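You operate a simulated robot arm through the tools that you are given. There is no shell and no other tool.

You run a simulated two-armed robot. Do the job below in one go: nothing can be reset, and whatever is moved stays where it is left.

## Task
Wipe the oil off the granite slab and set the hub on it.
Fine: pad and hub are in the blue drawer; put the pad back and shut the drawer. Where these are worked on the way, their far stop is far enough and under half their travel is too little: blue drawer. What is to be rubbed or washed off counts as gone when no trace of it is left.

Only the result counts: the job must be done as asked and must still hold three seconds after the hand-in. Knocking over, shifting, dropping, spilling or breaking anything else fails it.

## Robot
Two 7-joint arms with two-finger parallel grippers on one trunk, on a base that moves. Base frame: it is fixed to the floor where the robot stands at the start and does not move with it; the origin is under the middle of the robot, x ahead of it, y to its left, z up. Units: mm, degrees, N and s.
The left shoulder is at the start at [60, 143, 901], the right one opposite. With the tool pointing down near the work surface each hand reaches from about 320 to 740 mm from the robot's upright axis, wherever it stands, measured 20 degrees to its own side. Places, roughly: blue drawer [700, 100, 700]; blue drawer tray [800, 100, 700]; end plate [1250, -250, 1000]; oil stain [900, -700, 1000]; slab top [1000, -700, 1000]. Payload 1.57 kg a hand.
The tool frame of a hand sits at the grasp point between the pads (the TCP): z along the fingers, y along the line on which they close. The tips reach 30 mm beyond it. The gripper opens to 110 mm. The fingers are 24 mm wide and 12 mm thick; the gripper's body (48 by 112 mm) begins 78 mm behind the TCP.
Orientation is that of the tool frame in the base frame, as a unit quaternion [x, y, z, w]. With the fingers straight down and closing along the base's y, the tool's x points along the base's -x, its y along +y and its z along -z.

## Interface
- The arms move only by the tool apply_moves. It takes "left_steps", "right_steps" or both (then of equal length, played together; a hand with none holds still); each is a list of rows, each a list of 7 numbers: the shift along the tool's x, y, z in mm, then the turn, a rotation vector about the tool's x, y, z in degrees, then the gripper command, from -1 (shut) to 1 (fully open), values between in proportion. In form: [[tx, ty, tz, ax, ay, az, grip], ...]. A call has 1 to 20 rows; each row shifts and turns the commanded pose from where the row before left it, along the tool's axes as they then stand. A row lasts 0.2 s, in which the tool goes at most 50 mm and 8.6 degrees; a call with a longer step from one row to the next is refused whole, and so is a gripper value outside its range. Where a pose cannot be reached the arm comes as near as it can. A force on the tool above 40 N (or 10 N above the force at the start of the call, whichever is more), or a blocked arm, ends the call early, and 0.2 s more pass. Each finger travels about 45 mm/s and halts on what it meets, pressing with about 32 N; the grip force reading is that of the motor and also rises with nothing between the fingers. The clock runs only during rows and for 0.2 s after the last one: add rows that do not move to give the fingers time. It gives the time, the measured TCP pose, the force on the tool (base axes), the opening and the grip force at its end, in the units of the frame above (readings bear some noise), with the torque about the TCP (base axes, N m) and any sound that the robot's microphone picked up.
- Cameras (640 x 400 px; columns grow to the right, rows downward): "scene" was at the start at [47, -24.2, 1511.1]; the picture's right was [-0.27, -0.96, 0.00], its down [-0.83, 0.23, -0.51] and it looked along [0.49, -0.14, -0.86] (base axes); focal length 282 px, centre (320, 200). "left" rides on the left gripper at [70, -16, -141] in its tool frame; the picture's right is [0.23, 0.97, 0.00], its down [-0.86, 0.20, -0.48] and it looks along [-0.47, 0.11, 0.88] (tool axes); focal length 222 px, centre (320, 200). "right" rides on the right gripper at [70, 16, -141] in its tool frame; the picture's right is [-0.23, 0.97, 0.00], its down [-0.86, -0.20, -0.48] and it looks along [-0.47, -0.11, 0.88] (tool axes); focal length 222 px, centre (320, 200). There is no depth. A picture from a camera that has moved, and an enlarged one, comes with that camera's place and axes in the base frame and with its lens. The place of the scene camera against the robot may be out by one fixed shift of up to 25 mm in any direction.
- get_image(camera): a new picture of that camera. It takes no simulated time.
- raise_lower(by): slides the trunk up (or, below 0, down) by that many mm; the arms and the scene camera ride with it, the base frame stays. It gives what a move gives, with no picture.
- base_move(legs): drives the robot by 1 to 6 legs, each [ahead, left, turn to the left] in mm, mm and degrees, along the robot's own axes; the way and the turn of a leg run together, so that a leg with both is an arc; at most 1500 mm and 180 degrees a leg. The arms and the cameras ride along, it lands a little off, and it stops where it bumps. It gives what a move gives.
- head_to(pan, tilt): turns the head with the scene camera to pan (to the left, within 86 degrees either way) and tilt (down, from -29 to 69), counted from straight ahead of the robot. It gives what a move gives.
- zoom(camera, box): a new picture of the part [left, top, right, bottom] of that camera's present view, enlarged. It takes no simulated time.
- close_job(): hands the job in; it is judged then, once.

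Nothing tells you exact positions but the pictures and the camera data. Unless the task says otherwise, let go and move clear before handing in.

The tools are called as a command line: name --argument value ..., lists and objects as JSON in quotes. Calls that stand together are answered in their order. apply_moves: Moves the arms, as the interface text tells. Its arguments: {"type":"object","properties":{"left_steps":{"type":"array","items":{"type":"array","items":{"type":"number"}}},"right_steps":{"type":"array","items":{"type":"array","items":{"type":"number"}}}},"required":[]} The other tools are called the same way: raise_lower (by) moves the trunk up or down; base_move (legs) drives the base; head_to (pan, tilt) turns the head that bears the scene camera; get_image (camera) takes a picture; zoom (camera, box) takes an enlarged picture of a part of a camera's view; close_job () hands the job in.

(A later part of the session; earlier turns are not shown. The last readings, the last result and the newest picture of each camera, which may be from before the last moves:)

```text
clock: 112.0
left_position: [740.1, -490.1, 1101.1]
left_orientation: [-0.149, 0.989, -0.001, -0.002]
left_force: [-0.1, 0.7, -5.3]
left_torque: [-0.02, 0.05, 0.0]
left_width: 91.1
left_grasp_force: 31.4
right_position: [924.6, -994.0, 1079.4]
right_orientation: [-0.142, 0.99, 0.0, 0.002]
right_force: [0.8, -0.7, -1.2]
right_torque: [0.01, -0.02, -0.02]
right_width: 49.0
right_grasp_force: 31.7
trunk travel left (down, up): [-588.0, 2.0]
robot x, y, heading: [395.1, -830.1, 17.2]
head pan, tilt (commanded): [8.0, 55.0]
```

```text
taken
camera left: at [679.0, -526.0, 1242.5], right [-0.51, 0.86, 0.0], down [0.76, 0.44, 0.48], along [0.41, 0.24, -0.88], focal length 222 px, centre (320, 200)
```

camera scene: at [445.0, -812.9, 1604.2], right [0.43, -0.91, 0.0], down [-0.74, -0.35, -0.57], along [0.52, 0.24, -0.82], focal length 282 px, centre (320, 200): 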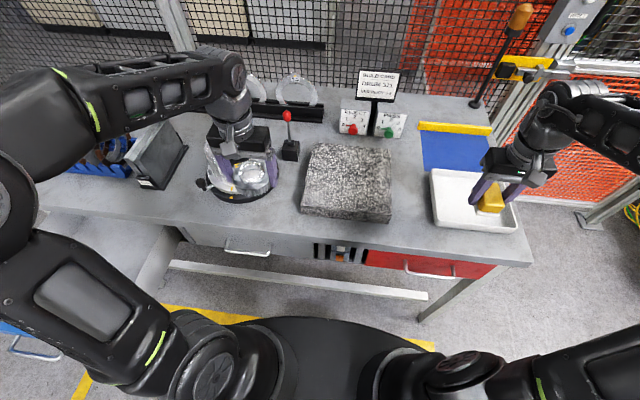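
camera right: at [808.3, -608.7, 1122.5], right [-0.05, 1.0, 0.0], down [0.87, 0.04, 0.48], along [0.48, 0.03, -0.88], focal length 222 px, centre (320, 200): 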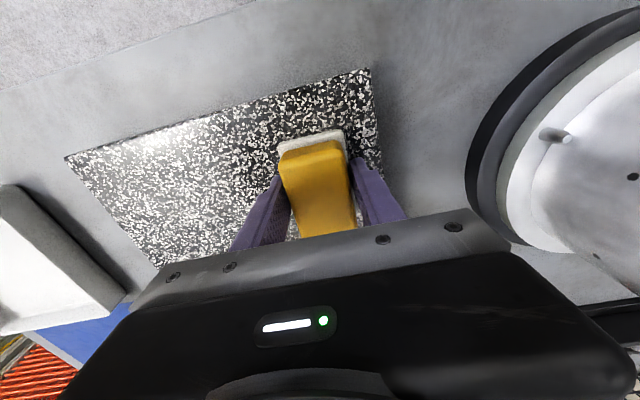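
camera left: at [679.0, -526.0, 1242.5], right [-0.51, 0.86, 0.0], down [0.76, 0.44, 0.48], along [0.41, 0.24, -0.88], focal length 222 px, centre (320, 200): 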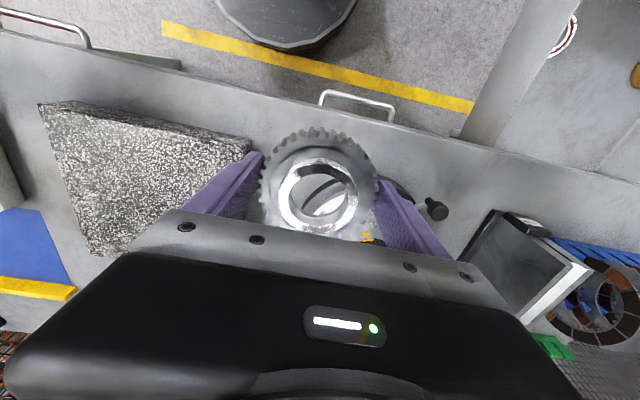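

I'll move the left hand first sideways away from the drum, then forward over the slab.

apply_moves --left_steps '[[0, -38, 0, 0, 0, 0, -1], [0, -39, 0, 0, 0, 0, -1], [0, -39, 0, 0, 0, 0, -1], [0, -39, 0, 0, 0, 0, -1], [0, -38, 0, 0, 0, 0, -1], [-36, 0, 0, 0, 0, 0, -1], [-36, 0, 0, 0, 0, 0, -1], [-36, 0, 0, 0, 0, 0, -1], [-35, 0, 0, 0, 0, 0, -1], [0, 0, 0, 0, 0, 0, -1]]'

get_image --camera "left"

get_image --camera "scene"

```text
clock: 114.2
left_position: [932.0, -630.2, 1101.1]
left_orientation: [-0.15, 0.989, 0.0, -0.001]
left_force: [-0.4, -0.7, -5.5]
left_torque: [-0.01, 0.04, -0.02]
left_width: 91.0
left_grasp_force: 32.1
right_position: [924.7, -994.6, 1080.0]
right_orientation: [-0.142, 0.99, 0.001, 0.002]
right_force: [-0.2, 1.4, -1.5]
right_torque: [-0.03, 0.01, -0.01]
right_width: 48.8
right_grasp_force: 32.5
trunk travel left (down, up): [-588.0, 2.0]
robot x, y, heading: [396.7, -827.2, 16.9]
head pan, tilt (commanded): [8.0, 55.0]
```

```text
taken
camera left: at [872.2, -666.9, 1242.1], right [-0.5, 0.86, 0.0], down [0.76, 0.44, 0.48], along [0.41, 0.24, -0.88], focal length 222 px, centre (320, 200)
```

left: 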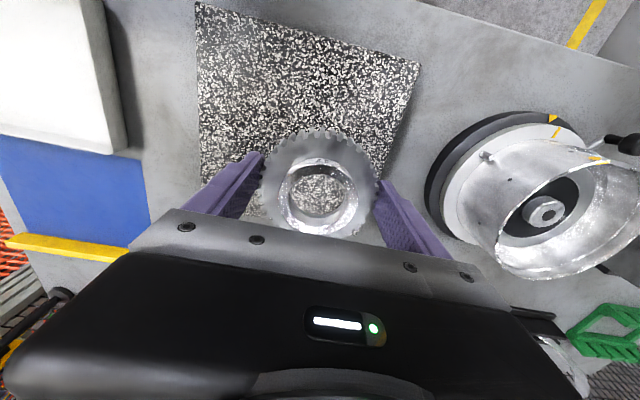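

```text
taken
camera scene: at [444.4, -812.9, 1604.2], right [0.43, -0.9, 0.0], down [-0.74, -0.35, -0.57], along [0.52, 0.24, -0.82], focal length 282 px, centre (320, 200)
```

scene: 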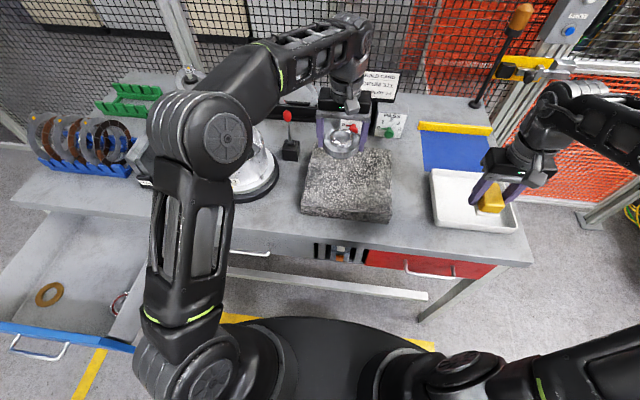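

The hub is over clear slab, about 95 mm in from its left edge and well away from drum and lever. Lowering to just above the surface.

apply_moves --left_steps '[[0, 0, 25, 0, 0, 0, -1], [0, 0, 25, 0, 0, 0, -1], [0, 0, 25, 0, 0, 0, -1], [0, 0, 20, 0, 0, 0, -1], [0, 0, 12, 0, 0, 0, -1], [0, 0, 0, 0, 0, 0, -1]]'

get_image --camera "left"

zoom --camera "scene" --box '[220, 60, 460, 230]'

```text
clock: 115.5
left_position: [933.3, -632.6, 993.4]
left_orientation: [-0.149, 0.989, 0.0, -0.002]
left_force: [0.5, 0.0, -6.4]
left_torque: [0.02, 0.05, -0.01]
left_width: 90.7
left_grasp_force: 31.4
right_position: [925.0, -995.5, 1080.3]
right_orientation: [-0.142, 0.99, 0.0, 0.002]
right_force: [0.5, 0.6, -0.7]
right_torque: [0.0, -0.02, -0.02]
right_width: 49.1
right_grasp_force: 31.9
trunk travel left (down, up): [-588.0, 2.0]
robot x, y, heading: [395.4, -827.7, 17.2]
head pan, tilt (commanded): [8.0, 55.0]
```

```text
taken
camera left: at [872.8, -669.0, 1134.9], right [-0.51, 0.86, 0.0], down [0.76, 0.44, 0.48], along [0.41, 0.24, -0.88], focal length 222 px, centre (320, 200)
```

left: 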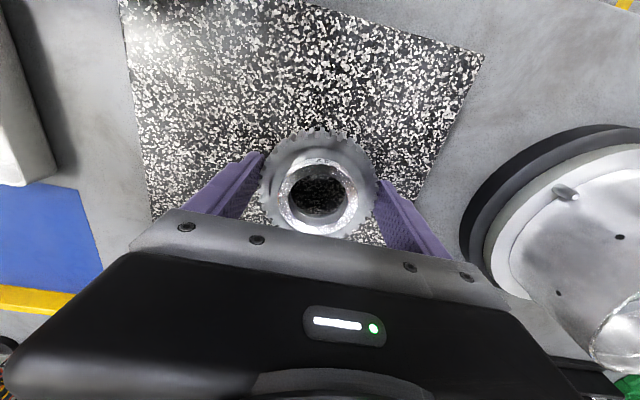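

```text
2.35 times, centred on (340, 145) of scene
camera zoom: at [445.1, -812.9, 1604.2], right [0.43, -0.9, 0.0], down [-0.74, -0.35, -0.57], along [0.52, 0.24, -0.82], focal length 664 px, centre (273, 329)
```

zoom: 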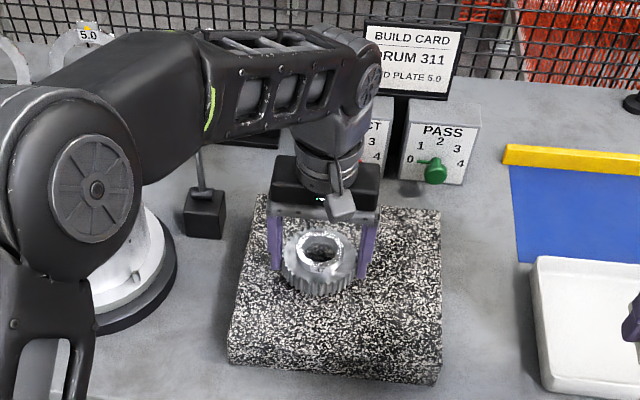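

Hub about 11 mm above the slab and no contact. Lowering the last bit slowly.

apply_moves --left_steps '[[0, 0, 3, 0, 0, 0, -1], [0, 0, 3, 0, 0, 0, -1], [0, 0, 2, 0, 0, 0, -1], [0, 0, 0, 0, 0, 0, -1]]'

```text
clock: 116.5
left_position: [934.0, -631.3, 985.6]
left_orientation: [-0.149, 0.989, -0.001, -0.001]
left_force: [0.0, -0.4, -5.4]
left_torque: [-0.01, 0.03, 0.03]
left_width: 91.0
left_grasp_force: 32.6
right_position: [925.9, -993.7, 1079.0]
right_orientation: [-0.142, 0.99, 0.0, 0.002]
right_force: [-0.9, -0.6, -0.5]
right_torque: [0.01, 0.0, -0.01]
right_width: 48.9
right_grasp_force: 32.5
trunk travel left (down, up): [-588.0, 2.0]
robot x, y, heading: [394.1, -827.0, 17.4]
head pan, tilt (commanded): [8.0, 55.0]
```

apply_moves --left_steps '[[0, 0, 1.5, 0, 0, 0, -1], [0, 0, 1.5, 0, 0, 0, -1], [0, 0, 0, 0, 0, 0, -1]]'

```text
clock: 117.3
left_position: [935.0, -632.4, 982.1]
left_orientation: [-0.149, 0.989, -0.002, -0.002]
left_force: [-1.0, 0.3, -6.5]
left_torque: [-0.05, 0.01, 0.0]
left_width: 91.0
left_grasp_force: 32.4
right_position: [925.8, -995.3, 1079.3]
right_orientation: [-0.142, 0.99, 0.001, 0.001]
right_force: [-0.2, -0.2, -0.7]
right_torque: [0.0, -0.01, 0.01]
right_width: 49.1
right_grasp_force: 31.7
trunk travel left (down, up): [-588.0, 2.0]
robot x, y, heading: [391.8, -829.0, 17.3]
head pan, tilt (commanded): [8.0, 55.0]
```

apply_moves --left_steps '[[0, 0, 1, 0, 0, 0, -1], [0, 0, 1, 0, 0, 0, -1], [0, 0, 0, 0, 0, 0, -1]]'

zoom --camera "left" --box '[220, 90, 420, 215]'

```text
clock: 118.2
left_position: [933.9, -632.4, 980.8]
left_orientation: [-0.15, 0.989, -0.001, -0.001]
left_force: [-0.1, 0.3, -4.1]
left_torque: [0.02, 0.13, 0.01]
left_width: 90.8
left_grasp_force: 31.9
right_position: [926.8, -994.4, 1079.4]
right_orientation: [-0.141, 0.99, 0.0, 0.001]
right_force: [-0.2, 0.1, 0.1]
right_torque: [0.01, -0.01, -0.01]
right_width: 49.1
right_grasp_force: 31.7
trunk travel left (down, up): [-588.0, 2.0]
robot x, y, heading: [392.3, -826.4, 17.2]
head pan, tilt (commanded): [8.0, 55.0]
```

```text
3.20 times, centred on (320, 152) of left
camera zoom: at [872.1, -668.3, 1122.2], right [-0.5, 0.86, 0.0], down [0.76, 0.44, 0.48], along [0.41, 0.24, -0.88], focal length 711 px, centre (320, 352)
```

zoom: 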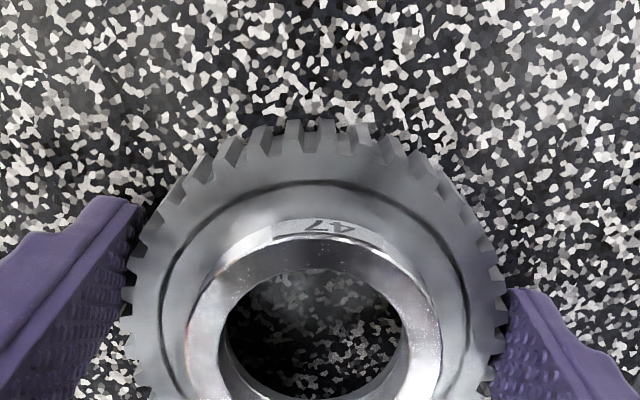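

Contact is just starting. One more millimetre to seat it.

apply_moves --left_steps '[[0, 0, 1, 0, 0, 0, -1], [0, 0, 0.5, 0, 0, 0, -1], [0, 0, 0, 0, 0, 0, -1]]'

```text
clock: 119.0
left_position: [933.5, -631.4, 980.6]
left_orientation: [-0.15, 0.989, -0.001, 0.0]
left_force: [0.0, 4.0, 12.5]
left_torque: [0.19, 0.8, -0.19]
left_width: 90.6
left_grasp_force: 32.5
right_position: [924.9, -995.0, 1080.9]
right_orientation: [-0.143, 0.99, 0.001, 0.003]
right_force: [0.6, -0.3, -0.6]
right_torque: [-0.02, 0.03, -0.04]
right_width: 48.8
right_grasp_force: 31.5
trunk travel left (down, up): [-588.0, 2.0]
robot x, y, heading: [398.7, -828.8, 17.5]
head pan, tilt (commanded): [8.0, 55.0]
```

The hub is seated (about 18 N net). Easing the pressure, then opening the fingers gradually.

apply_moves --left_steps '[[0, 0, -0.7, 0, 0, 0, -1], [0, 0, 0, 0, 0, 0, 0.72], [0, 0, 0, 0, 0, 0, 0.85], [0, 0, 0, 0, 0, 0, 1], [0, 0, 0, 0, 0, 0, 1], [0, 0, 0, 0, 0, 0, 1]]'

get_image --camera "left"

zoom --camera "scene" --box '[260, 110, 420, 222]'

```text
clock: 120.3
left_position: [933.7, -632.5, 981.2]
left_orientation: [-0.15, 0.989, 0.0, -0.001]
left_force: [0.1, -0.4, 0.6]
left_torque: [-0.02, 0.02, 0.0]
left_width: 110.3
left_grasp_force: 0.2
right_position: [925.2, -995.1, 1080.4]
right_orientation: [-0.141, 0.99, 0.0, 0.001]
right_force: [0.4, -0.3, -0.5]
right_torque: [-0.01, 0.03, 0.04]
right_width: 48.9
right_grasp_force: 32.1
trunk travel left (down, up): [-588.0, 2.0]
robot x, y, heading: [394.1, -828.7, 17.1]
head pan, tilt (commanded): [8.0, 55.0]
```

```text
taken
camera left: at [872.3, -668.8, 1121.7], right [-0.51, 0.86, 0.0], down [0.76, 0.44, 0.48], along [0.41, 0.24, -0.88], focal length 222 px, centre (320, 200)
```

left: 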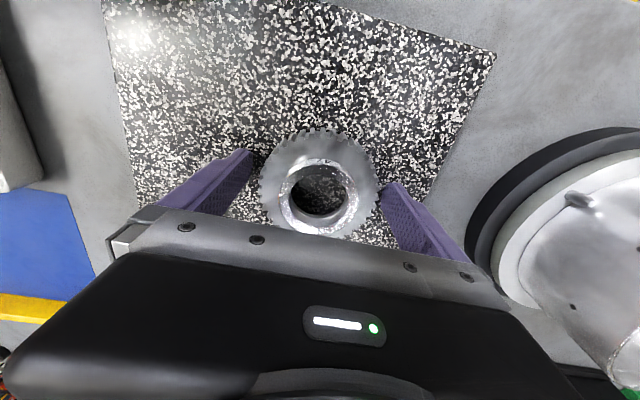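

```text
3.57 times, centred on (340, 166) of scene
camera zoom: at [444.7, -813.2, 1604.2], right [0.43, -0.9, 0.0], down [-0.74, -0.35, -0.57], along [0.52, 0.24, -0.82], focal length 1008 px, centre (249, 321)
```

zoom: 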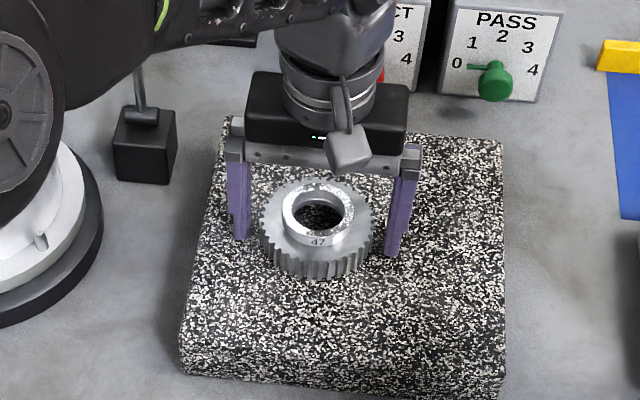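

The hub stands free and flat on the slab with clearance on both sides. Lifting the left hand straight up, then retracting it.

apply_moves --left_steps '[[0, 0, -10, 0, 0, 0, 1], [0, 0, -20, 0, 0, 0, 1], [0, 0, -30, 0, 0, 0, 1], [0, 0, -35, 0, 0, 0, 1], [0, 0, -25, 0, 0, 0, 1], [35, 0, 0, 0, 0, 0, 1], [36, 0, 0, 0, 0, 0, 1], [36, 0, 0, 0, 0, 0, 1], [36, 0, 0, 0, 0, 0, 1], [0, 38, 0, 0, 0, 0, 1], [0, 38, 0, 0, 0, 0, 1], [0, 38, 0, 0, 0, 0, 1], [0, 38, 0, 0, 0, 0, 1], [0, 38, 0, 0, 0, 0, 1], [0, 0, 0, 0, 0, 0, 1]]'

get_image --camera "scene"

zoom --camera "scene" --box '[270, 120, 420, 225]'

```text
clock: 123.5
left_position: [740.5, -495.3, 1099.8]
left_orientation: [-0.149, 0.989, -0.001, -0.002]
left_force: [-0.4, 0.2, -0.2]
left_torque: [0.0, 0.0, -0.01]
left_width: 110.2
left_grasp_force: 0.0
right_position: [925.7, -995.2, 1079.0]
right_orientation: [-0.142, 0.99, -0.001, 0.002]
right_force: [0.4, -0.3, 0.1]
right_torque: [-0.04, 0.01, 0.03]
right_width: 48.6
right_grasp_force: 32.1
trunk travel left (down, up): [-588.0, 2.0]
robot x, y, heading: [398.2, -826.3, 17.4]
head pan, tilt (commanded): [8.0, 55.0]
```

```text
taken
camera scene: at [444.9, -813.7, 1604.2], right [0.43, -0.9, 0.0], down [-0.74, -0.35, -0.57], along [0.52, 0.24, -0.82], focal length 282 px, centre (320, 200)
```

scene: 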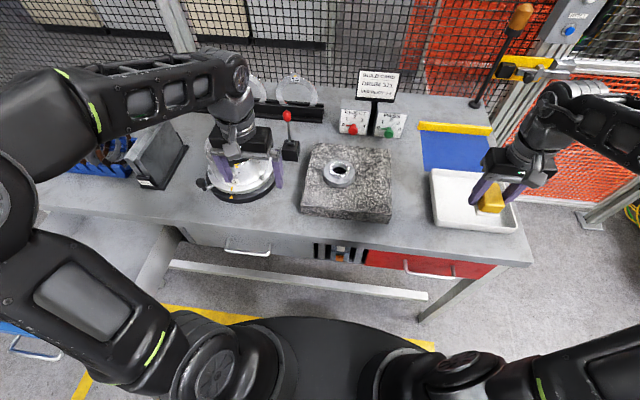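

```text
3.81 times, centred on (345, 172) of scene
camera zoom: at [444.9, -813.7, 1604.2], right [0.43, -0.9, 0.0], down [-0.74, -0.35, -0.57], along [0.52, 0.24, -0.82], focal length 1075 px, centre (225, 305)
```

zoom: 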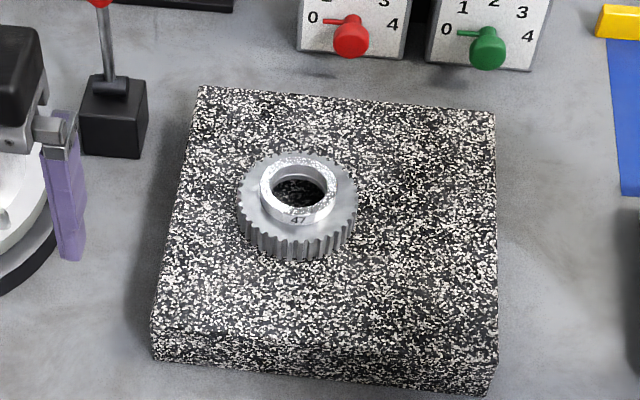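

The hub rests securely on the clean slab. Now I drive back and then left to the drawer to return the pad.

base_move --legs '[[-360, 0, 0], [0, 600, 0]]'

head_to --pan 0 --tilt 55

get_image --camera "scene"

```text
clock: 128.8
left_position: [220.9, -41.6, 1099.9]
left_orientation: [-0.149, 0.989, -0.001, -0.001]
left_force: [0.1, 0.8, -1.1]
left_torque: [-0.02, -0.01, 0.02]
left_width: 109.9
left_grasp_force: 0.1
right_position: [404.4, -542.4, 1080.7]
right_orientation: [-0.141, 0.99, 0.0, 0.001]
right_force: [0.0, -0.2, -0.7]
right_torque: [-0.03, 0.01, 0.01]
right_width: 48.9
right_grasp_force: 32.1
trunk travel left (down, up): [-588.0, 2.0]
robot x, y, heading: [-123.1, -371.9, 17.1]
head pan, tilt (commanded): [8.0, 55.0]
```

```text
clock: 129.5
left_position: [220.7, -41.8, 1099.3]
left_orientation: [-0.15, 0.989, -0.001, -0.002]
left_force: [0.2, -0.3, -0.1]
left_torque: [0.03, 0.02, 0.03]
left_width: 110.1
left_grasp_force: 0.1
right_position: [404.7, -542.2, 1079.2]
right_orientation: [-0.141, 0.99, 0.0, 0.001]
right_force: [-1.0, -0.3, -0.1]
right_torque: [0.0, -0.06, 0.02]
right_width: 49.2
right_grasp_force: 32.3
trunk travel left (down, up): [-588.0, 2.0]
robot x, y, heading: [-122.8, -377.4, 17.0]
head pan, tilt (commanded): [0.0, 55.0]
```

```text
taken
camera scene: at [-72.3, -369.7, 1604.2], right [0.3, -0.96, 0.0], down [-0.78, -0.24, -0.57], along [0.55, 0.17, -0.82], focal length 282 px, centre (320, 200)
```

scene: 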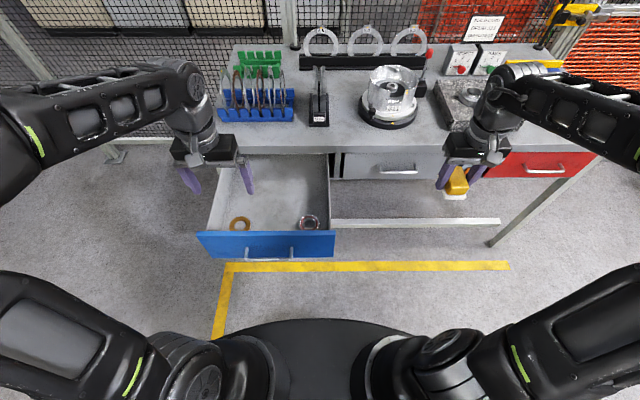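

On track. Shifting another 355 mm left to my earlier picking position.

base_move --legs '[[0, 355, 0]]'

head_to --pan -15 --tilt 60

get_image --camera "scene"

```text
clock: 131.8
left_position: [118.5, 291.0, 1100.3]
left_orientation: [-0.147, 0.989, -0.002, -0.003]
left_force: [-0.6, 1.0, 0.1]
left_torque: [-0.01, -0.03, 0.03]
left_width: 110.0
left_grasp_force: 0.0
right_position: [301.4, -209.9, 1080.2]
right_orientation: [-0.14, 0.99, 0.001, 0.002]
right_force: [1.0, 0.4, -0.7]
right_torque: [0.0, -0.03, 0.05]
right_width: 49.1
right_grasp_force: 32.0
trunk travel left (down, up): [-588.0, 2.0]
robot x, y, heading: [-226.8, -45.5, 17.0]
head pan, tilt (commanded): [0.0, 55.0]
```

```text
clock: 132.5
left_position: [119.2, 289.3, 1100.5]
left_orientation: [-0.147, 0.989, -0.001, -0.001]
left_force: [0.1, 0.0, 0.3]
left_torque: [0.01, -0.02, 0.0]
left_width: 110.1
left_grasp_force: 0.0
right_position: [302.0, -210.7, 1080.3]
right_orientation: [-0.14, 0.99, 0.0, 0.002]
right_force: [-0.5, -0.4, -0.3]
right_torque: [-0.02, 0.01, 0.02]
right_width: 49.0
right_grasp_force: 31.9
trunk travel left (down, up): [-588.0, 2.0]
robot x, y, heading: [-227.5, -42.6, 16.9]
head pan, tilt (commanded): [-15.0, 60.0]
```

```text
taken
camera scene: at [-176.9, -55.7, 1598.2], right [0.04, -1.0, 0.0], down [-0.87, -0.03, -0.5], along [0.5, 0.02, -0.87], focal length 282 px, centre (320, 200)
```

scene: 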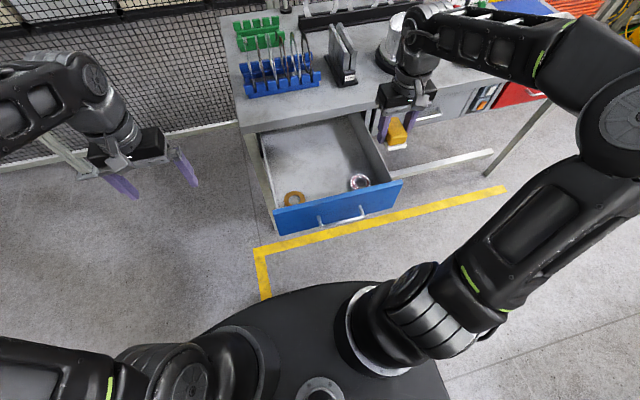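

At the drawer again. I'll bring the pad over its original spot in the tray at a safe height.

apply_moves --right_steps '[[0, 28, 30, 0, 0, 0, -1], [0, 28, 30, 0, 0, 0, -1], [0, 28, 30, 0, 0, 0, -1], [0, 28, 30, 0, 0, 0, -1], [0, 29, 0, 0, 0, 0, -1], [-34, 0, 0, 0, 0, 0, -1], [-34, 0, 0, 0, 0, 0, -1], [-34, 0, 0, 0, 0, 0, -1], [-34, 0, 0, 0, 0, 0, -1], [-34, 0, 0, 0, 0, 0, -1], [-32, 0, 0, 0, 0, 0, -1], [0, 0, 0, 0, 0, 0, -1]]'

get_image --camera "right"

get_image --camera "scene"

```text
clock: 135.1
left_position: [120.3, 290.9, 1100.8]
left_orientation: [-0.148, 0.989, 0.0, -0.001]
left_force: [-0.6, 0.0, 0.9]
left_torque: [-0.01, -0.05, 0.01]
left_width: 109.9
left_grasp_force: 0.1
right_position: [457.9, -19.6, 961.8]
right_orientation: [-0.14, 0.99, 0.001, 0.002]
right_force: [-0.3, -1.0, -0.7]
right_torque: [0.03, 0.04, 0.01]
right_width: 49.0
right_grasp_force: 31.5
trunk travel left (down, up): [-588.0, 2.0]
robot x, y, heading: [-226.5, -42.5, 17.0]
head pan, tilt (commanded): [-15.0, 60.0]
```

```text
taken
camera right: at [385.8, -24.8, 1104.2], right [-0.05, 1.0, 0.0], down [0.88, 0.04, 0.48], along [0.48, 0.03, -0.88], focal length 222 px, centre (320, 200)
```

right: 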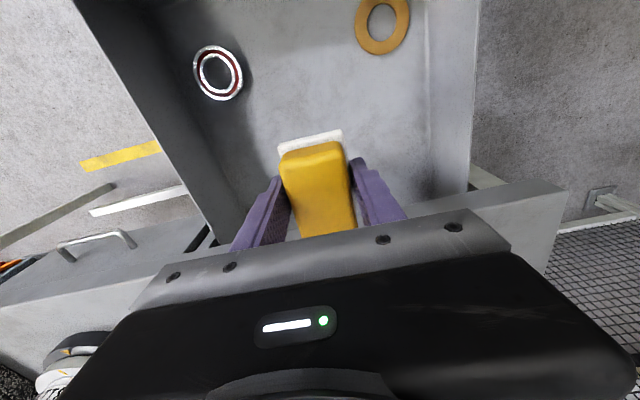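

```text
taken
camera scene: at [-177.0, -56.3, 1598.2], right [0.03, -1.0, 0.0], down [-0.87, -0.03, -0.5], along [0.5, 0.02, -0.87], focal length 282 px, centre (320, 200)
```

scene: 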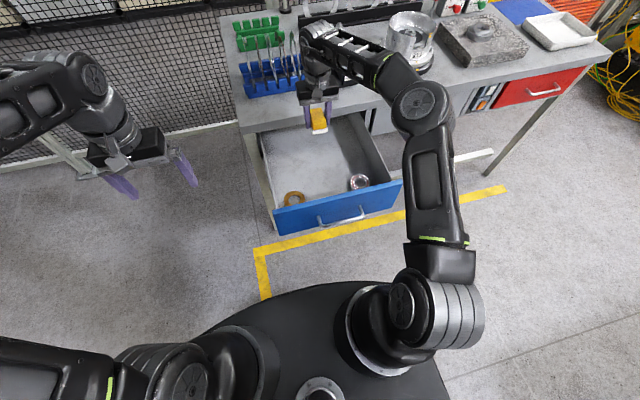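

Pad is over an empty part of the tray. Lowering it in.

apply_moves --right_steps '[[0, 0, 40, 0, 0, 0, -1], [0, 0, 40, 0, 0, 0, -1], [0, 0, 40, 0, 0, 0, -1], [0, 0, 40, 0, 0, 0, -1], [0, 0, 30, 0, 0, 0, -1], [0, 0, 18, 0, 0, 0, -1], [0, 0, 0, 0, 0, 0, -1]]'

get_image --camera "right"

```text
clock: 136.7
left_position: [119.5, 290.6, 1102.1]
left_orientation: [-0.148, 0.989, -0.001, -0.002]
left_force: [-1.0, -0.5, 0.2]
left_torque: [0.01, -0.03, 0.02]
left_width: 109.9
left_grasp_force: 0.1
right_position: [457.7, -18.4, 753.8]
right_orientation: [-0.14, 0.99, 0.001, 0.003]
right_force: [0.1, -0.3, -0.7]
right_torque: [0.0, -0.01, 0.01]
right_width: 49.1
right_grasp_force: 31.9
trunk travel left (down, up): [-588.0, 2.0]
robot x, y, heading: [-224.9, -38.7, 17.0]
head pan, tilt (commanded): [-15.0, 60.0]
```

```text
taken
camera right: at [386.5, -23.9, 895.5], right [-0.05, 1.0, 0.0], down [0.88, 0.04, 0.48], along [0.48, 0.03, -0.88], focal length 222 px, centre (320, 200)
```

right: 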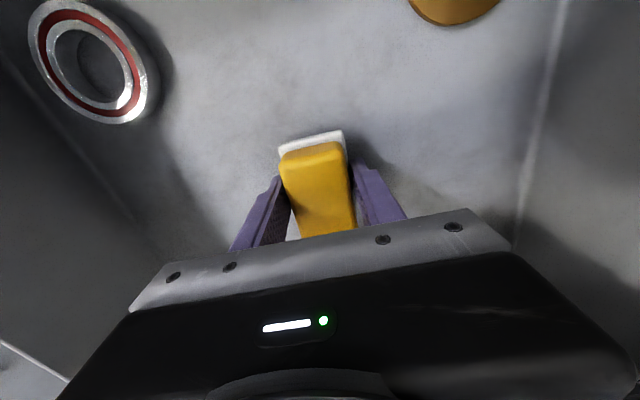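

apply_moves --right_steps '[[0, 0, 5, 0, 0, 0, -1], [0, 0, 4, 0, 0, 0, -1], [0, 0, 3, 0, 0, 0, -1], [0, 0, 0, 0, 0, 0, -1]]'

```text
clock: 137.7
left_position: [119.0, 290.0, 1099.3]
left_orientation: [-0.149, 0.989, -0.002, -0.002]
left_force: [-0.2, 0.0, -0.1]
left_torque: [-0.03, -0.04, 0.0]
left_width: 110.1
left_grasp_force: 0.0
right_position: [458.7, -20.7, 741.9]
right_orientation: [-0.14, 0.99, 0.001, 0.002]
right_force: [-0.3, -0.3, 0.0]
right_torque: [0.02, 0.02, 0.02]
right_width: 49.1
right_grasp_force: 31.7
trunk travel left (down, up): [-588.0, 2.0]
robot x, y, heading: [-223.0, -44.1, 16.9]
head pan, tilt (commanded): [-15.0, 60.0]
```

apply_moves --right_steps '[[0, 0, 1.5, 0, 0, 0, -1], [0, 0, 1.5, 0, 0, 0, -1], [0, 0, 0, 0, 0, 0, -1]]'

```text
clock: 138.5
left_position: [120.2, 290.9, 1100.0]
left_orientation: [-0.148, 0.989, 0.0, -0.002]
left_force: [-0.2, 0.4, -0.6]
left_torque: [-0.03, 0.01, -0.05]
left_width: 109.8
left_grasp_force: 0.2
right_position: [459.0, -20.3, 737.0]
right_orientation: [-0.141, 0.99, 0.0, 0.002]
right_force: [-0.3, -0.3, -0.2]
right_torque: [-0.04, 0.0, 0.02]
right_width: 48.9
right_grasp_force: 32.3
trunk travel left (down, up): [-588.0, 2.0]
robot x, y, heading: [-227.1, -44.0, 17.0]
head pan, tilt (commanded): [-15.0, 60.0]
```

apply_moves --right_steps '[[0, 0, 1, 0, 0, 0, -1], [0, 0, 0, 0, 0, 0, -1]]'

```text
clock: 139.1
left_position: [119.4, 291.0, 1101.2]
left_orientation: [-0.148, 0.989, -0.001, -0.001]
left_force: [0.3, 0.0, -0.9]
left_torque: [-0.03, 0.01, -0.03]
left_width: 110.0
left_grasp_force: 0.0
right_position: [459.1, -19.5, 736.6]
right_orientation: [-0.139, 0.99, 0.0, 0.002]
right_force: [1.1, -1.8, 6.0]
right_torque: [0.05, -0.18, -0.02]
right_width: 48.8
right_grasp_force: 32.5
trunk travel left (down, up): [-588.0, 2.0]
robot x, y, heading: [-226.4, -42.0, 17.3]
head pan, tilt (commanded): [-15.0, 60.0]
```

The pad touches the tray floor (6 N). Releasing it and lifting away.

apply_moves --right_steps '[[0, 0, 0, 0, 0, 0, -0.05], [0, 0, 0, 0, 0, 0, 0.2], [0, 0, 0, 0, 0, 0, 0.6], [0, 0, 0, 0, 0, 0, 0.6], [0, 0, -10, 0, 0, 0, 0.6], [0, 0, -25, 0, 0, 0, 0.6], [0, 0, -35, 0, 0, 0, 0.6], [0, 0, -40, 0, 0, 0, 0.6], [0, 0, -40, 0, 0, 0, 0.6], [0, 0, -40, 0, 0, 0, 0.6], [0, 0, 0, 0, 0, 0, 0.6]]'

get_image --camera "right"

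zoom --camera "scene" --box '[220, 90, 420, 240]'

```text
clock: 141.5
left_position: [119.7, 289.7, 1100.7]
left_orientation: [-0.148, 0.989, -0.001, -0.002]
left_force: [0.8, -0.8, -0.4]
left_torque: [0.02, 0.0, -0.02]
left_width: 109.9
left_grasp_force: 0.0
right_position: [456.4, -20.0, 927.8]
right_orientation: [-0.139, 0.99, -0.001, 0.001]
right_force: [-0.3, -0.7, 0.0]
right_torque: [-0.02, 0.0, 0.0]
right_width: 87.9
right_grasp_force: 0.2
trunk travel left (down, up): [-588.0, 2.0]
robot x, y, heading: [-227.0, -41.6, 16.9]
head pan, tilt (commanded): [-15.0, 60.0]
```

```text
taken
camera right: at [385.6, -25.2, 1069.8], right [-0.05, 1.0, 0.0], down [0.88, 0.04, 0.48], along [0.48, 0.03, -0.88], focal length 222 px, centre (320, 200)
```

right: 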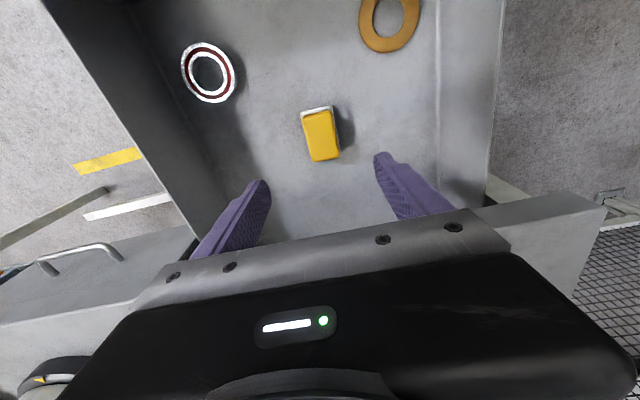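

```text
2.67 times, centred on (320, 165) of scene
camera zoom: at [-176.4, -55.9, 1598.1], right [0.03, -1.0, 0.0], down [-0.87, -0.03, -0.5], along [0.5, 0.02, -0.87], focal length 753 px, centre (320, 293)
```

zoom: 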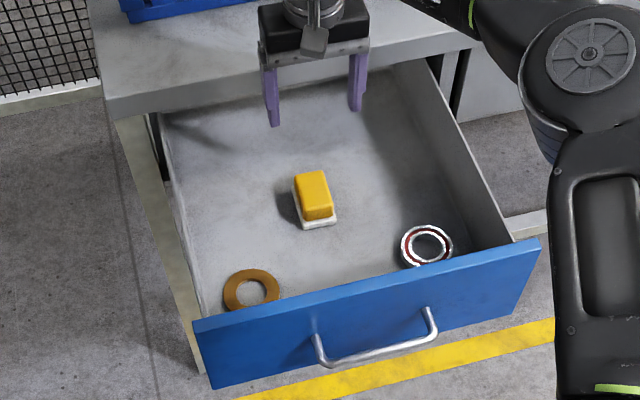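

The pad is back in the tray. Next: close the gripper, back the robot off 250 mm, and set the closed fingers in front of the drawer handle to push it shut.

apply_moves --right_steps '[[0, 0, -10, 0, 0, 0, -1], [0, 0, 0, 0, 0, 0, -1], [0, 0, 0, 0, 0, 0, -1], [0, 0, 0, 0, 0, 0, -1], [0, 0, 0, 0, 0, 0, -1]]'

base_move --legs '[[-250, 0, 0]]'

apply_moves --right_steps '[[35, -5, 0, 0, 0, 0, -1], [35, -4, 0, 0, 0, 0, -1], [35, 0, 0, 0, 0, 0, -1], [0, 0, 0, 0, 0, 0, -1]]'

get_image --camera "right"

get_image --camera "scene"

```text
clock: 142.7
left_position: [119.3, 290.4, 1101.2]
left_orientation: [-0.148, 0.989, -0.002, -0.002]
left_force: [0.4, -0.5, 0.4]
left_torque: [0.02, -0.01, 0.0]
left_width: 109.8
left_grasp_force: 0.1
right_position: [456.9, -20.4, 937.0]
right_orientation: [-0.139, 0.99, 0.0, 0.001]
right_force: [-0.6, -0.3, 0.3]
right_torque: [0.0, -0.02, 0.0]
right_width: 0.1
right_grasp_force: 9.6
trunk travel left (down, up): [-588.0, 2.0]
robot x, y, heading: [-226.3, -46.1, 16.9]
head pan, tilt (commanded): [-15.0, 60.0]
```

```text
clock: 144.5
left_position: [-118.2, 217.3, 1101.5]
left_orientation: [-0.147, 0.989, -0.001, -0.001]
left_force: [-1.0, 0.5, 0.4]
left_torque: [0.01, -0.04, 0.02]
left_width: 109.8
left_grasp_force: 0.1
right_position: [219.6, -93.7, 938.9]
right_orientation: [-0.14, 0.99, 0.0, 0.003]
right_force: [-0.2, -1.0, 0.9]
right_torque: [0.03, -0.02, 0.02]
right_width: 0.0
right_grasp_force: 21.6
trunk travel left (down, up): [-588.0, 2.0]
robot x, y, heading: [-465.5, -113.7, 16.8]
head pan, tilt (commanded): [-15.0, 60.0]
```

```text
clock: 145.5
left_position: [-117.2, 217.7, 1100.8]
left_orientation: [-0.146, 0.989, -0.001, -0.001]
left_force: [1.3, 0.9, 0.4]
left_torque: [-0.01, 0.04, 0.02]
left_width: 109.8
left_grasp_force: 0.0
right_position: [123.2, -132.5, 937.7]
right_orientation: [-0.138, 0.99, 0.001, 0.002]
right_force: [-0.4, -0.5, -0.4]
right_torque: [0.0, 0.0, 0.01]
right_width: 0.0
right_grasp_force: 21.5
trunk travel left (down, up): [-588.0, 2.0]
robot x, y, heading: [-464.1, -118.9, 16.9]
head pan, tilt (commanded): [-15.0, 60.0]
```

```text
taken
camera right: at [50.9, -137.6, 1079.6], right [-0.05, 1.0, 0.0], down [0.88, 0.04, 0.48], along [0.48, 0.02, -0.88], focal length 222 px, centre (320, 200)
```

right: 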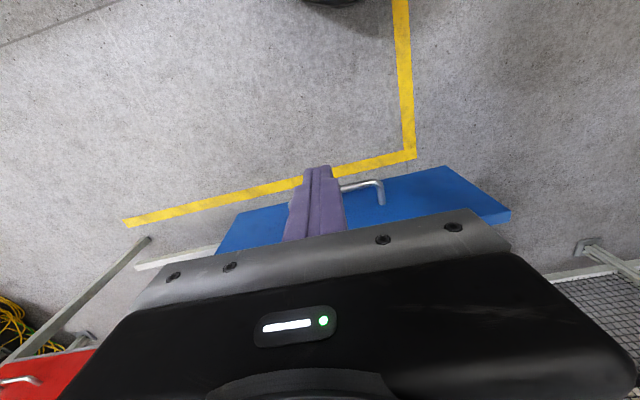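

```text
taken
camera scene: at [-413.0, -127.5, 1598.1], right [0.03, -1.0, 0.0], down [-0.87, -0.03, -0.5], along [0.5, 0.02, -0.87], focal length 282 px, centre (320, 200)
```

scene: 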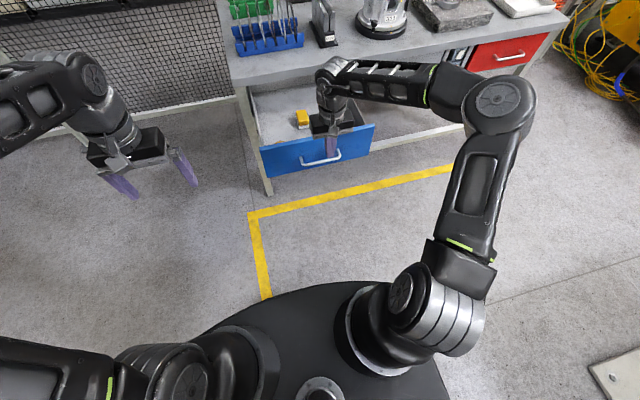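

The fingers are about 80 mm in front of the handle bar. Lowering to handle height.

apply_moves --right_steps '[[0, 0, 38, 0, 0, 0, -1], [0, 0, 38, 0, 0, 0, -1], [0, 0, 38, 0, 0, 0, -1], [0, 0, 32, 0, 0, 0, -1], [0, 0, 0, 0, 0, 0, -1]]'

get_image --camera "right"

zoom --camera "scene" --box '[220, 60, 420, 210]'

```text
clock: 146.7
left_position: [-117.2, 218.8, 1100.6]
left_orientation: [-0.147, 0.989, -0.001, -0.002]
left_force: [-0.2, -0.3, 0.0]
left_torque: [0.02, 0.01, 0.06]
left_width: 110.0
left_grasp_force: 0.0
right_position: [121.5, -131.4, 791.1]
right_orientation: [-0.139, 0.99, 0.0, 0.002]
right_force: [-1.0, -1.1, -0.7]
right_torque: [0.01, 0.05, -0.01]
right_width: 0.0
right_grasp_force: 21.2
trunk travel left (down, up): [-588.0, 2.0]
robot x, y, heading: [-466.6, -117.4, 16.9]
head pan, tilt (commanded): [-15.0, 60.0]
```

```text
taken
camera right: at [50.3, -136.8, 931.8], right [-0.05, 1.0, 0.0], down [0.88, 0.04, 0.48], along [0.48, 0.02, -0.88], focal length 222 px, centre (320, 200)
```

right: 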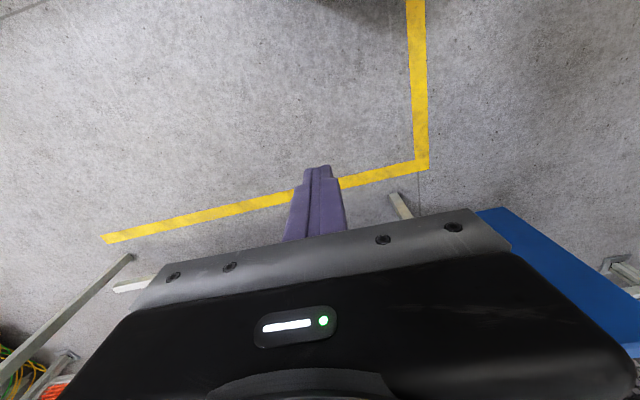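

```text
2.67 times, centred on (320, 135) of scene
camera zoom: at [-413.8, -127.9, 1598.2], right [0.03, -1.0, 0.0], down [-0.87, -0.03, -0.5], along [0.5, 0.02, -0.87], focal length 753 px, centre (320, 373)
```

zoom: 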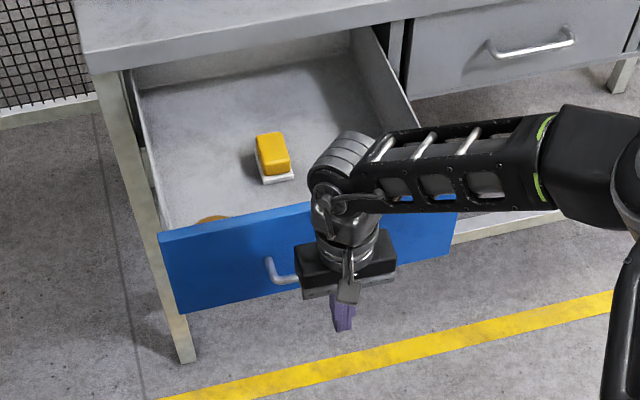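

Hand is in front of the handle at the right height. Driving forward gently to make contact and begin pushing.

base_move --legs '[[60, 0, 0]]'

get_image --camera "right"

zoom --camera "scene" --box '[220, 80, 420, 230]'

```text
clock: 147.7
left_position: [-56.8, 235.5, 1100.0]
left_orientation: [-0.148, 0.989, -0.002, -0.003]
left_force: [0.4, 0.3, -0.4]
left_torque: [-0.02, 0.06, 0.01]
left_width: 109.9
left_grasp_force: 0.3
right_position: [180.5, -113.4, 788.7]
right_orientation: [-0.14, 0.99, 0.0, 0.002]
right_force: [0.6, 0.3, -0.6]
right_torque: [0.02, 0.0, 0.0]
right_width: 0.0
right_grasp_force: 21.4
trunk travel left (down, up): [-588.0, 2.0]
robot x, y, heading: [-407.4, -96.8, 17.0]
head pan, tilt (commanded): [-15.0, 60.0]
```

```text
taken
camera right: at [109.5, -118.6, 931.3], right [-0.05, 1.0, 0.0], down [0.88, 0.04, 0.48], along [0.48, 0.02, -0.88], focal length 222 px, centre (320, 200)
```

right: 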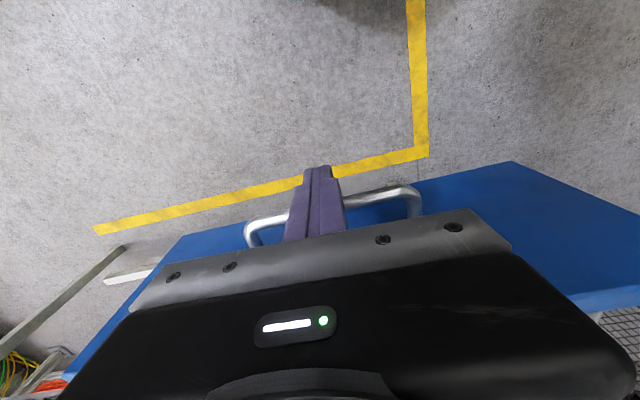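

```text
2.67 times, centred on (320, 155) of scene
camera zoom: at [-353.5, -109.6, 1598.1], right [0.03, -1.0, 0.0], down [-0.87, -0.03, -0.5], along [0.5, 0.02, -0.87], focal length 753 px, centre (320, 320)
```

zoom: 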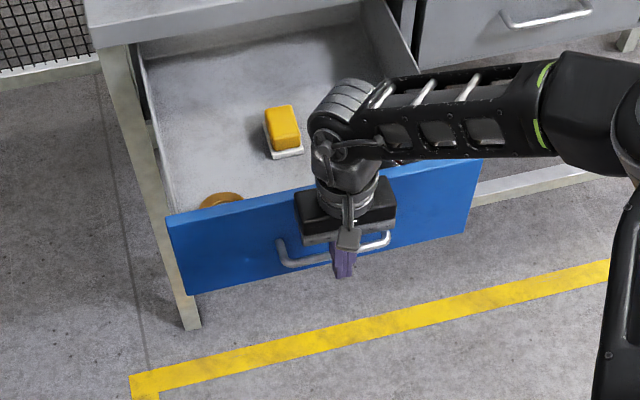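

Fingers are centred right at the bar. Pushing forward with the base in steps.

base_move --legs '[[100, 0, 0]]'

zoom --camera "scene" --box '[220, 80, 420, 230]'

get_image --camera "right"

```text
clock: 148.9
left_position: [39.0, 264.2, 1100.6]
left_orientation: [-0.147, 0.989, -0.001, -0.002]
left_force: [0.1, 0.1, -0.7]
left_torque: [-0.02, 0.03, -0.03]
left_width: 110.3
left_grasp_force: 0.0
right_position: [277.3, -85.3, 790.2]
right_orientation: [-0.139, 0.99, 0.0, 0.001]
right_force: [0.0, 0.0, -0.2]
right_torque: [0.0, 0.02, 0.04]
right_width: 0.0
right_grasp_force: 21.5
trunk travel left (down, up): [-588.0, 2.0]
robot x, y, heading: [-312.0, -69.2, 17.1]
head pan, tilt (commanded): [-15.0, 60.0]
```

```text
2.67 times, centred on (320, 155) of scene
camera zoom: at [-257.5, -80.3, 1598.1], right [0.03, -1.0, 0.0], down [-0.87, -0.03, -0.5], along [0.5, 0.02, -0.87], focal length 753 px, centre (320, 320)
```

zoom: 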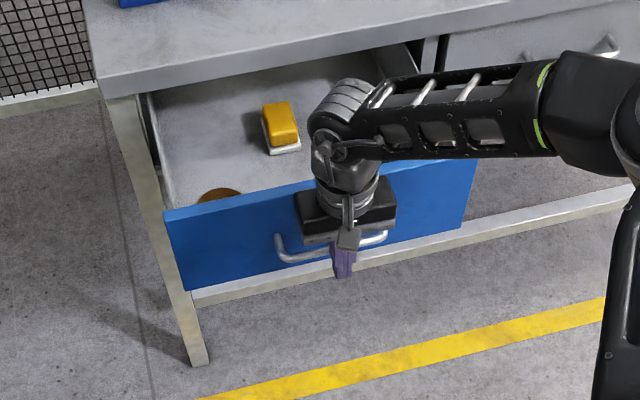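

```text
taken
camera right: at [205.7, -89.4, 931.4], right [-0.05, 1.0, 0.0], down [0.88, 0.04, 0.48], along [0.48, 0.02, -0.88], focal length 222 px, centre (320, 200)
```

right: 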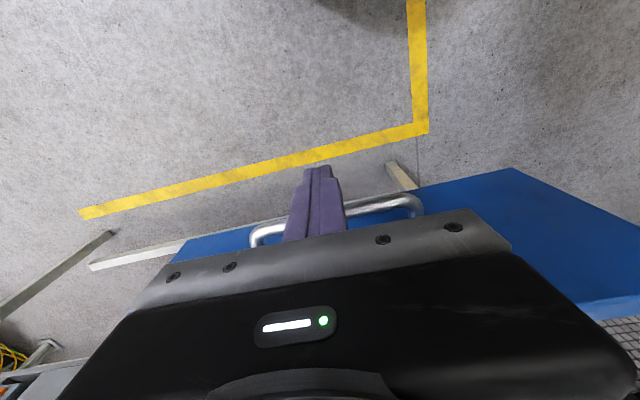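

The drawer is moving in smoothly and its contents stay put. Continuing.

base_move --legs '[[100, 0, 0]]'

get_image --camera "scene"

get_image --camera "right"

```text
clock: 150.0
left_position: [134.3, 294.5, 1099.7]
left_orientation: [-0.148, 0.989, -0.001, -0.003]
left_force: [0.2, 1.4, -0.2]
left_torque: [0.02, 0.04, -0.02]
left_width: 109.8
left_grasp_force: 0.1
right_position: [375.5, -53.8, 790.0]
right_orientation: [-0.14, 0.99, 0.0, 0.002]
right_force: [0.0, 0.4, -1.3]
right_torque: [-0.01, 0.04, 0.01]
right_width: 0.0
right_grasp_force: 21.6
trunk travel left (down, up): [-588.0, 2.0]
robot x, y, heading: [-212.7, -38.8, 17.1]
head pan, tilt (commanded): [-15.0, 60.0]
```

```text
taken
camera scene: at [-160.5, -50.6, 1598.1], right [0.04, -1.0, 0.0], down [-0.87, -0.03, -0.5], along [0.5, 0.02, -0.87], focal length 282 px, centre (320, 200)
```

scene: 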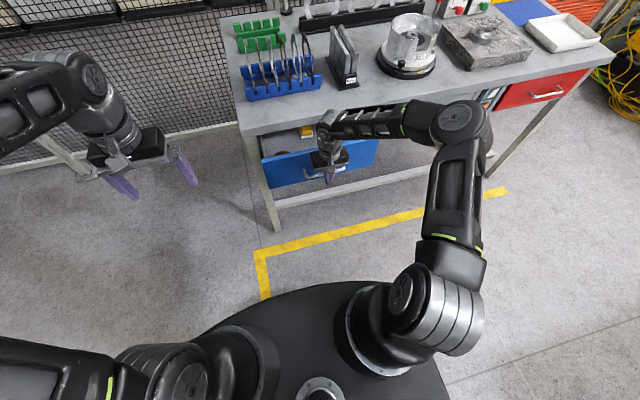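

```text
taken
camera right: at [302.7, -59.2, 931.4], right [-0.05, 1.0, 0.0], down [0.88, 0.04, 0.48], along [0.48, 0.03, -0.88], focal length 222 px, centre (320, 200)
```

right: 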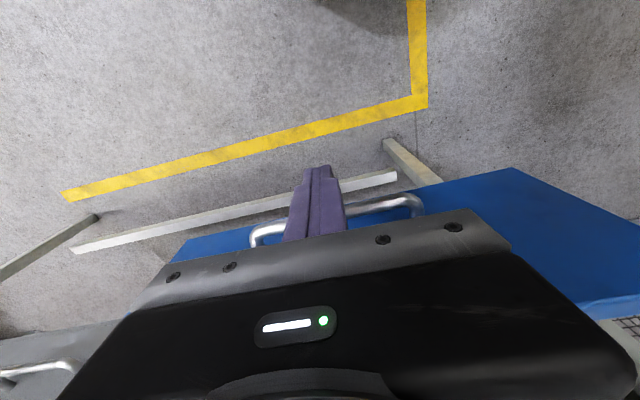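

base_move --legs '[[95, 0, 0]]'

get_image --camera "scene"

get_image --camera "right"

```text
clock: 151.1
left_position: [221.5, 323.4, 1099.9]
left_orientation: [-0.149, 0.989, -0.001, -0.003]
left_force: [0.4, 0.2, 0.7]
left_torque: [-0.02, 0.01, -0.03]
left_width: 110.1
left_grasp_force: 0.0
right_position: [461.7, -26.4, 789.5]
right_orientation: [-0.141, 0.99, 0.0, 0.002]
right_force: [1.0, 0.4, -0.1]
right_torque: [0.01, 0.03, 0.02]
right_width: 0.1
right_grasp_force: 21.5
trunk travel left (down, up): [-588.0, 2.0]
robot x, y, heading: [-125.9, -12.8, 17.0]
head pan, tilt (commanded): [-15.0, 60.0]
```

```text
taken
camera scene: at [-73.0, -23.7, 1598.1], right [0.04, -1.0, 0.0], down [-0.87, -0.03, -0.5], along [0.5, 0.02, -0.87], focal length 282 px, centre (320, 200)
```

scene: 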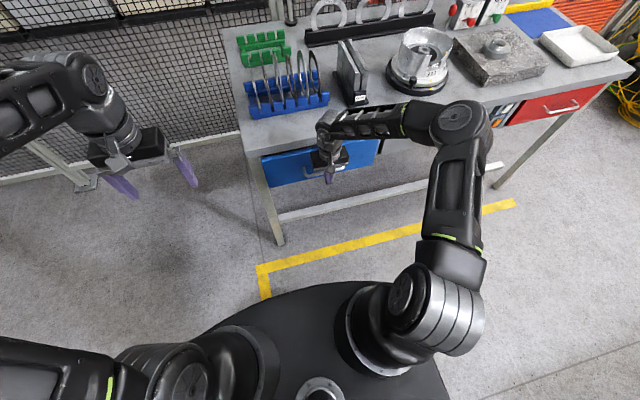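

```text
taken
camera right: at [390.2, -31.2, 931.4], right [-0.05, 1.0, 0.0], down [0.88, 0.05, 0.48], along [0.48, 0.03, -0.88], focal length 222 px, centre (320, 200)
```

right: 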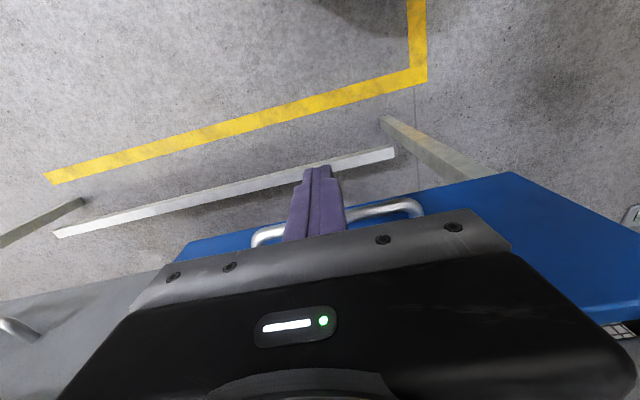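

About 45 mm left. Finishing the push with the arm so I can feel the stop.

apply_moves --right_steps '[[-7, 0, 0, 0, 0, 0, -1], [-7, 0, 0, 0, 0, 0, -1], [-7, 0, 0, 0, 0, 0, -1], [-7, 0, 0, 0, 0, 0, -1], [-5, 0, 0, 0, 0, 0, -1], [0, 0, 0, 0, 0, 0, -1]]'

zoom --camera "scene" --box '[220, 80, 420, 230]'

```text
clock: 152.5
left_position: [219.6, 323.0, 1100.1]
left_orientation: [-0.149, 0.989, -0.001, -0.002]
left_force: [-0.5, -0.4, -0.3]
left_torque: [-0.01, -0.02, -0.04]
left_width: 110.2
left_grasp_force: 0.0
right_position: [492.2, -18.0, 790.3]
right_orientation: [-0.141, 0.99, 0.0, 0.001]
right_force: [-1.0, -1.3, -0.5]
right_torque: [0.0, 0.03, 0.03]
right_width: 0.1
right_grasp_force: 21.0
trunk travel left (down, up): [-588.0, 2.0]
robot x, y, heading: [-125.1, -17.2, 17.3]
head pan, tilt (commanded): [-15.0, 60.0]
```

```text
2.67 times, centred on (320, 155) of scene
camera zoom: at [-74.9, -24.3, 1598.2], right [0.04, -1.0, 0.0], down [-0.87, -0.03, -0.5], along [0.5, 0.02, -0.87], focal length 753 px, centre (320, 320)
```

zoom: 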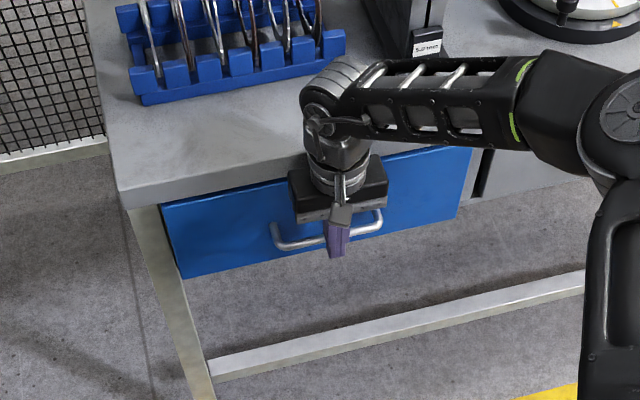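

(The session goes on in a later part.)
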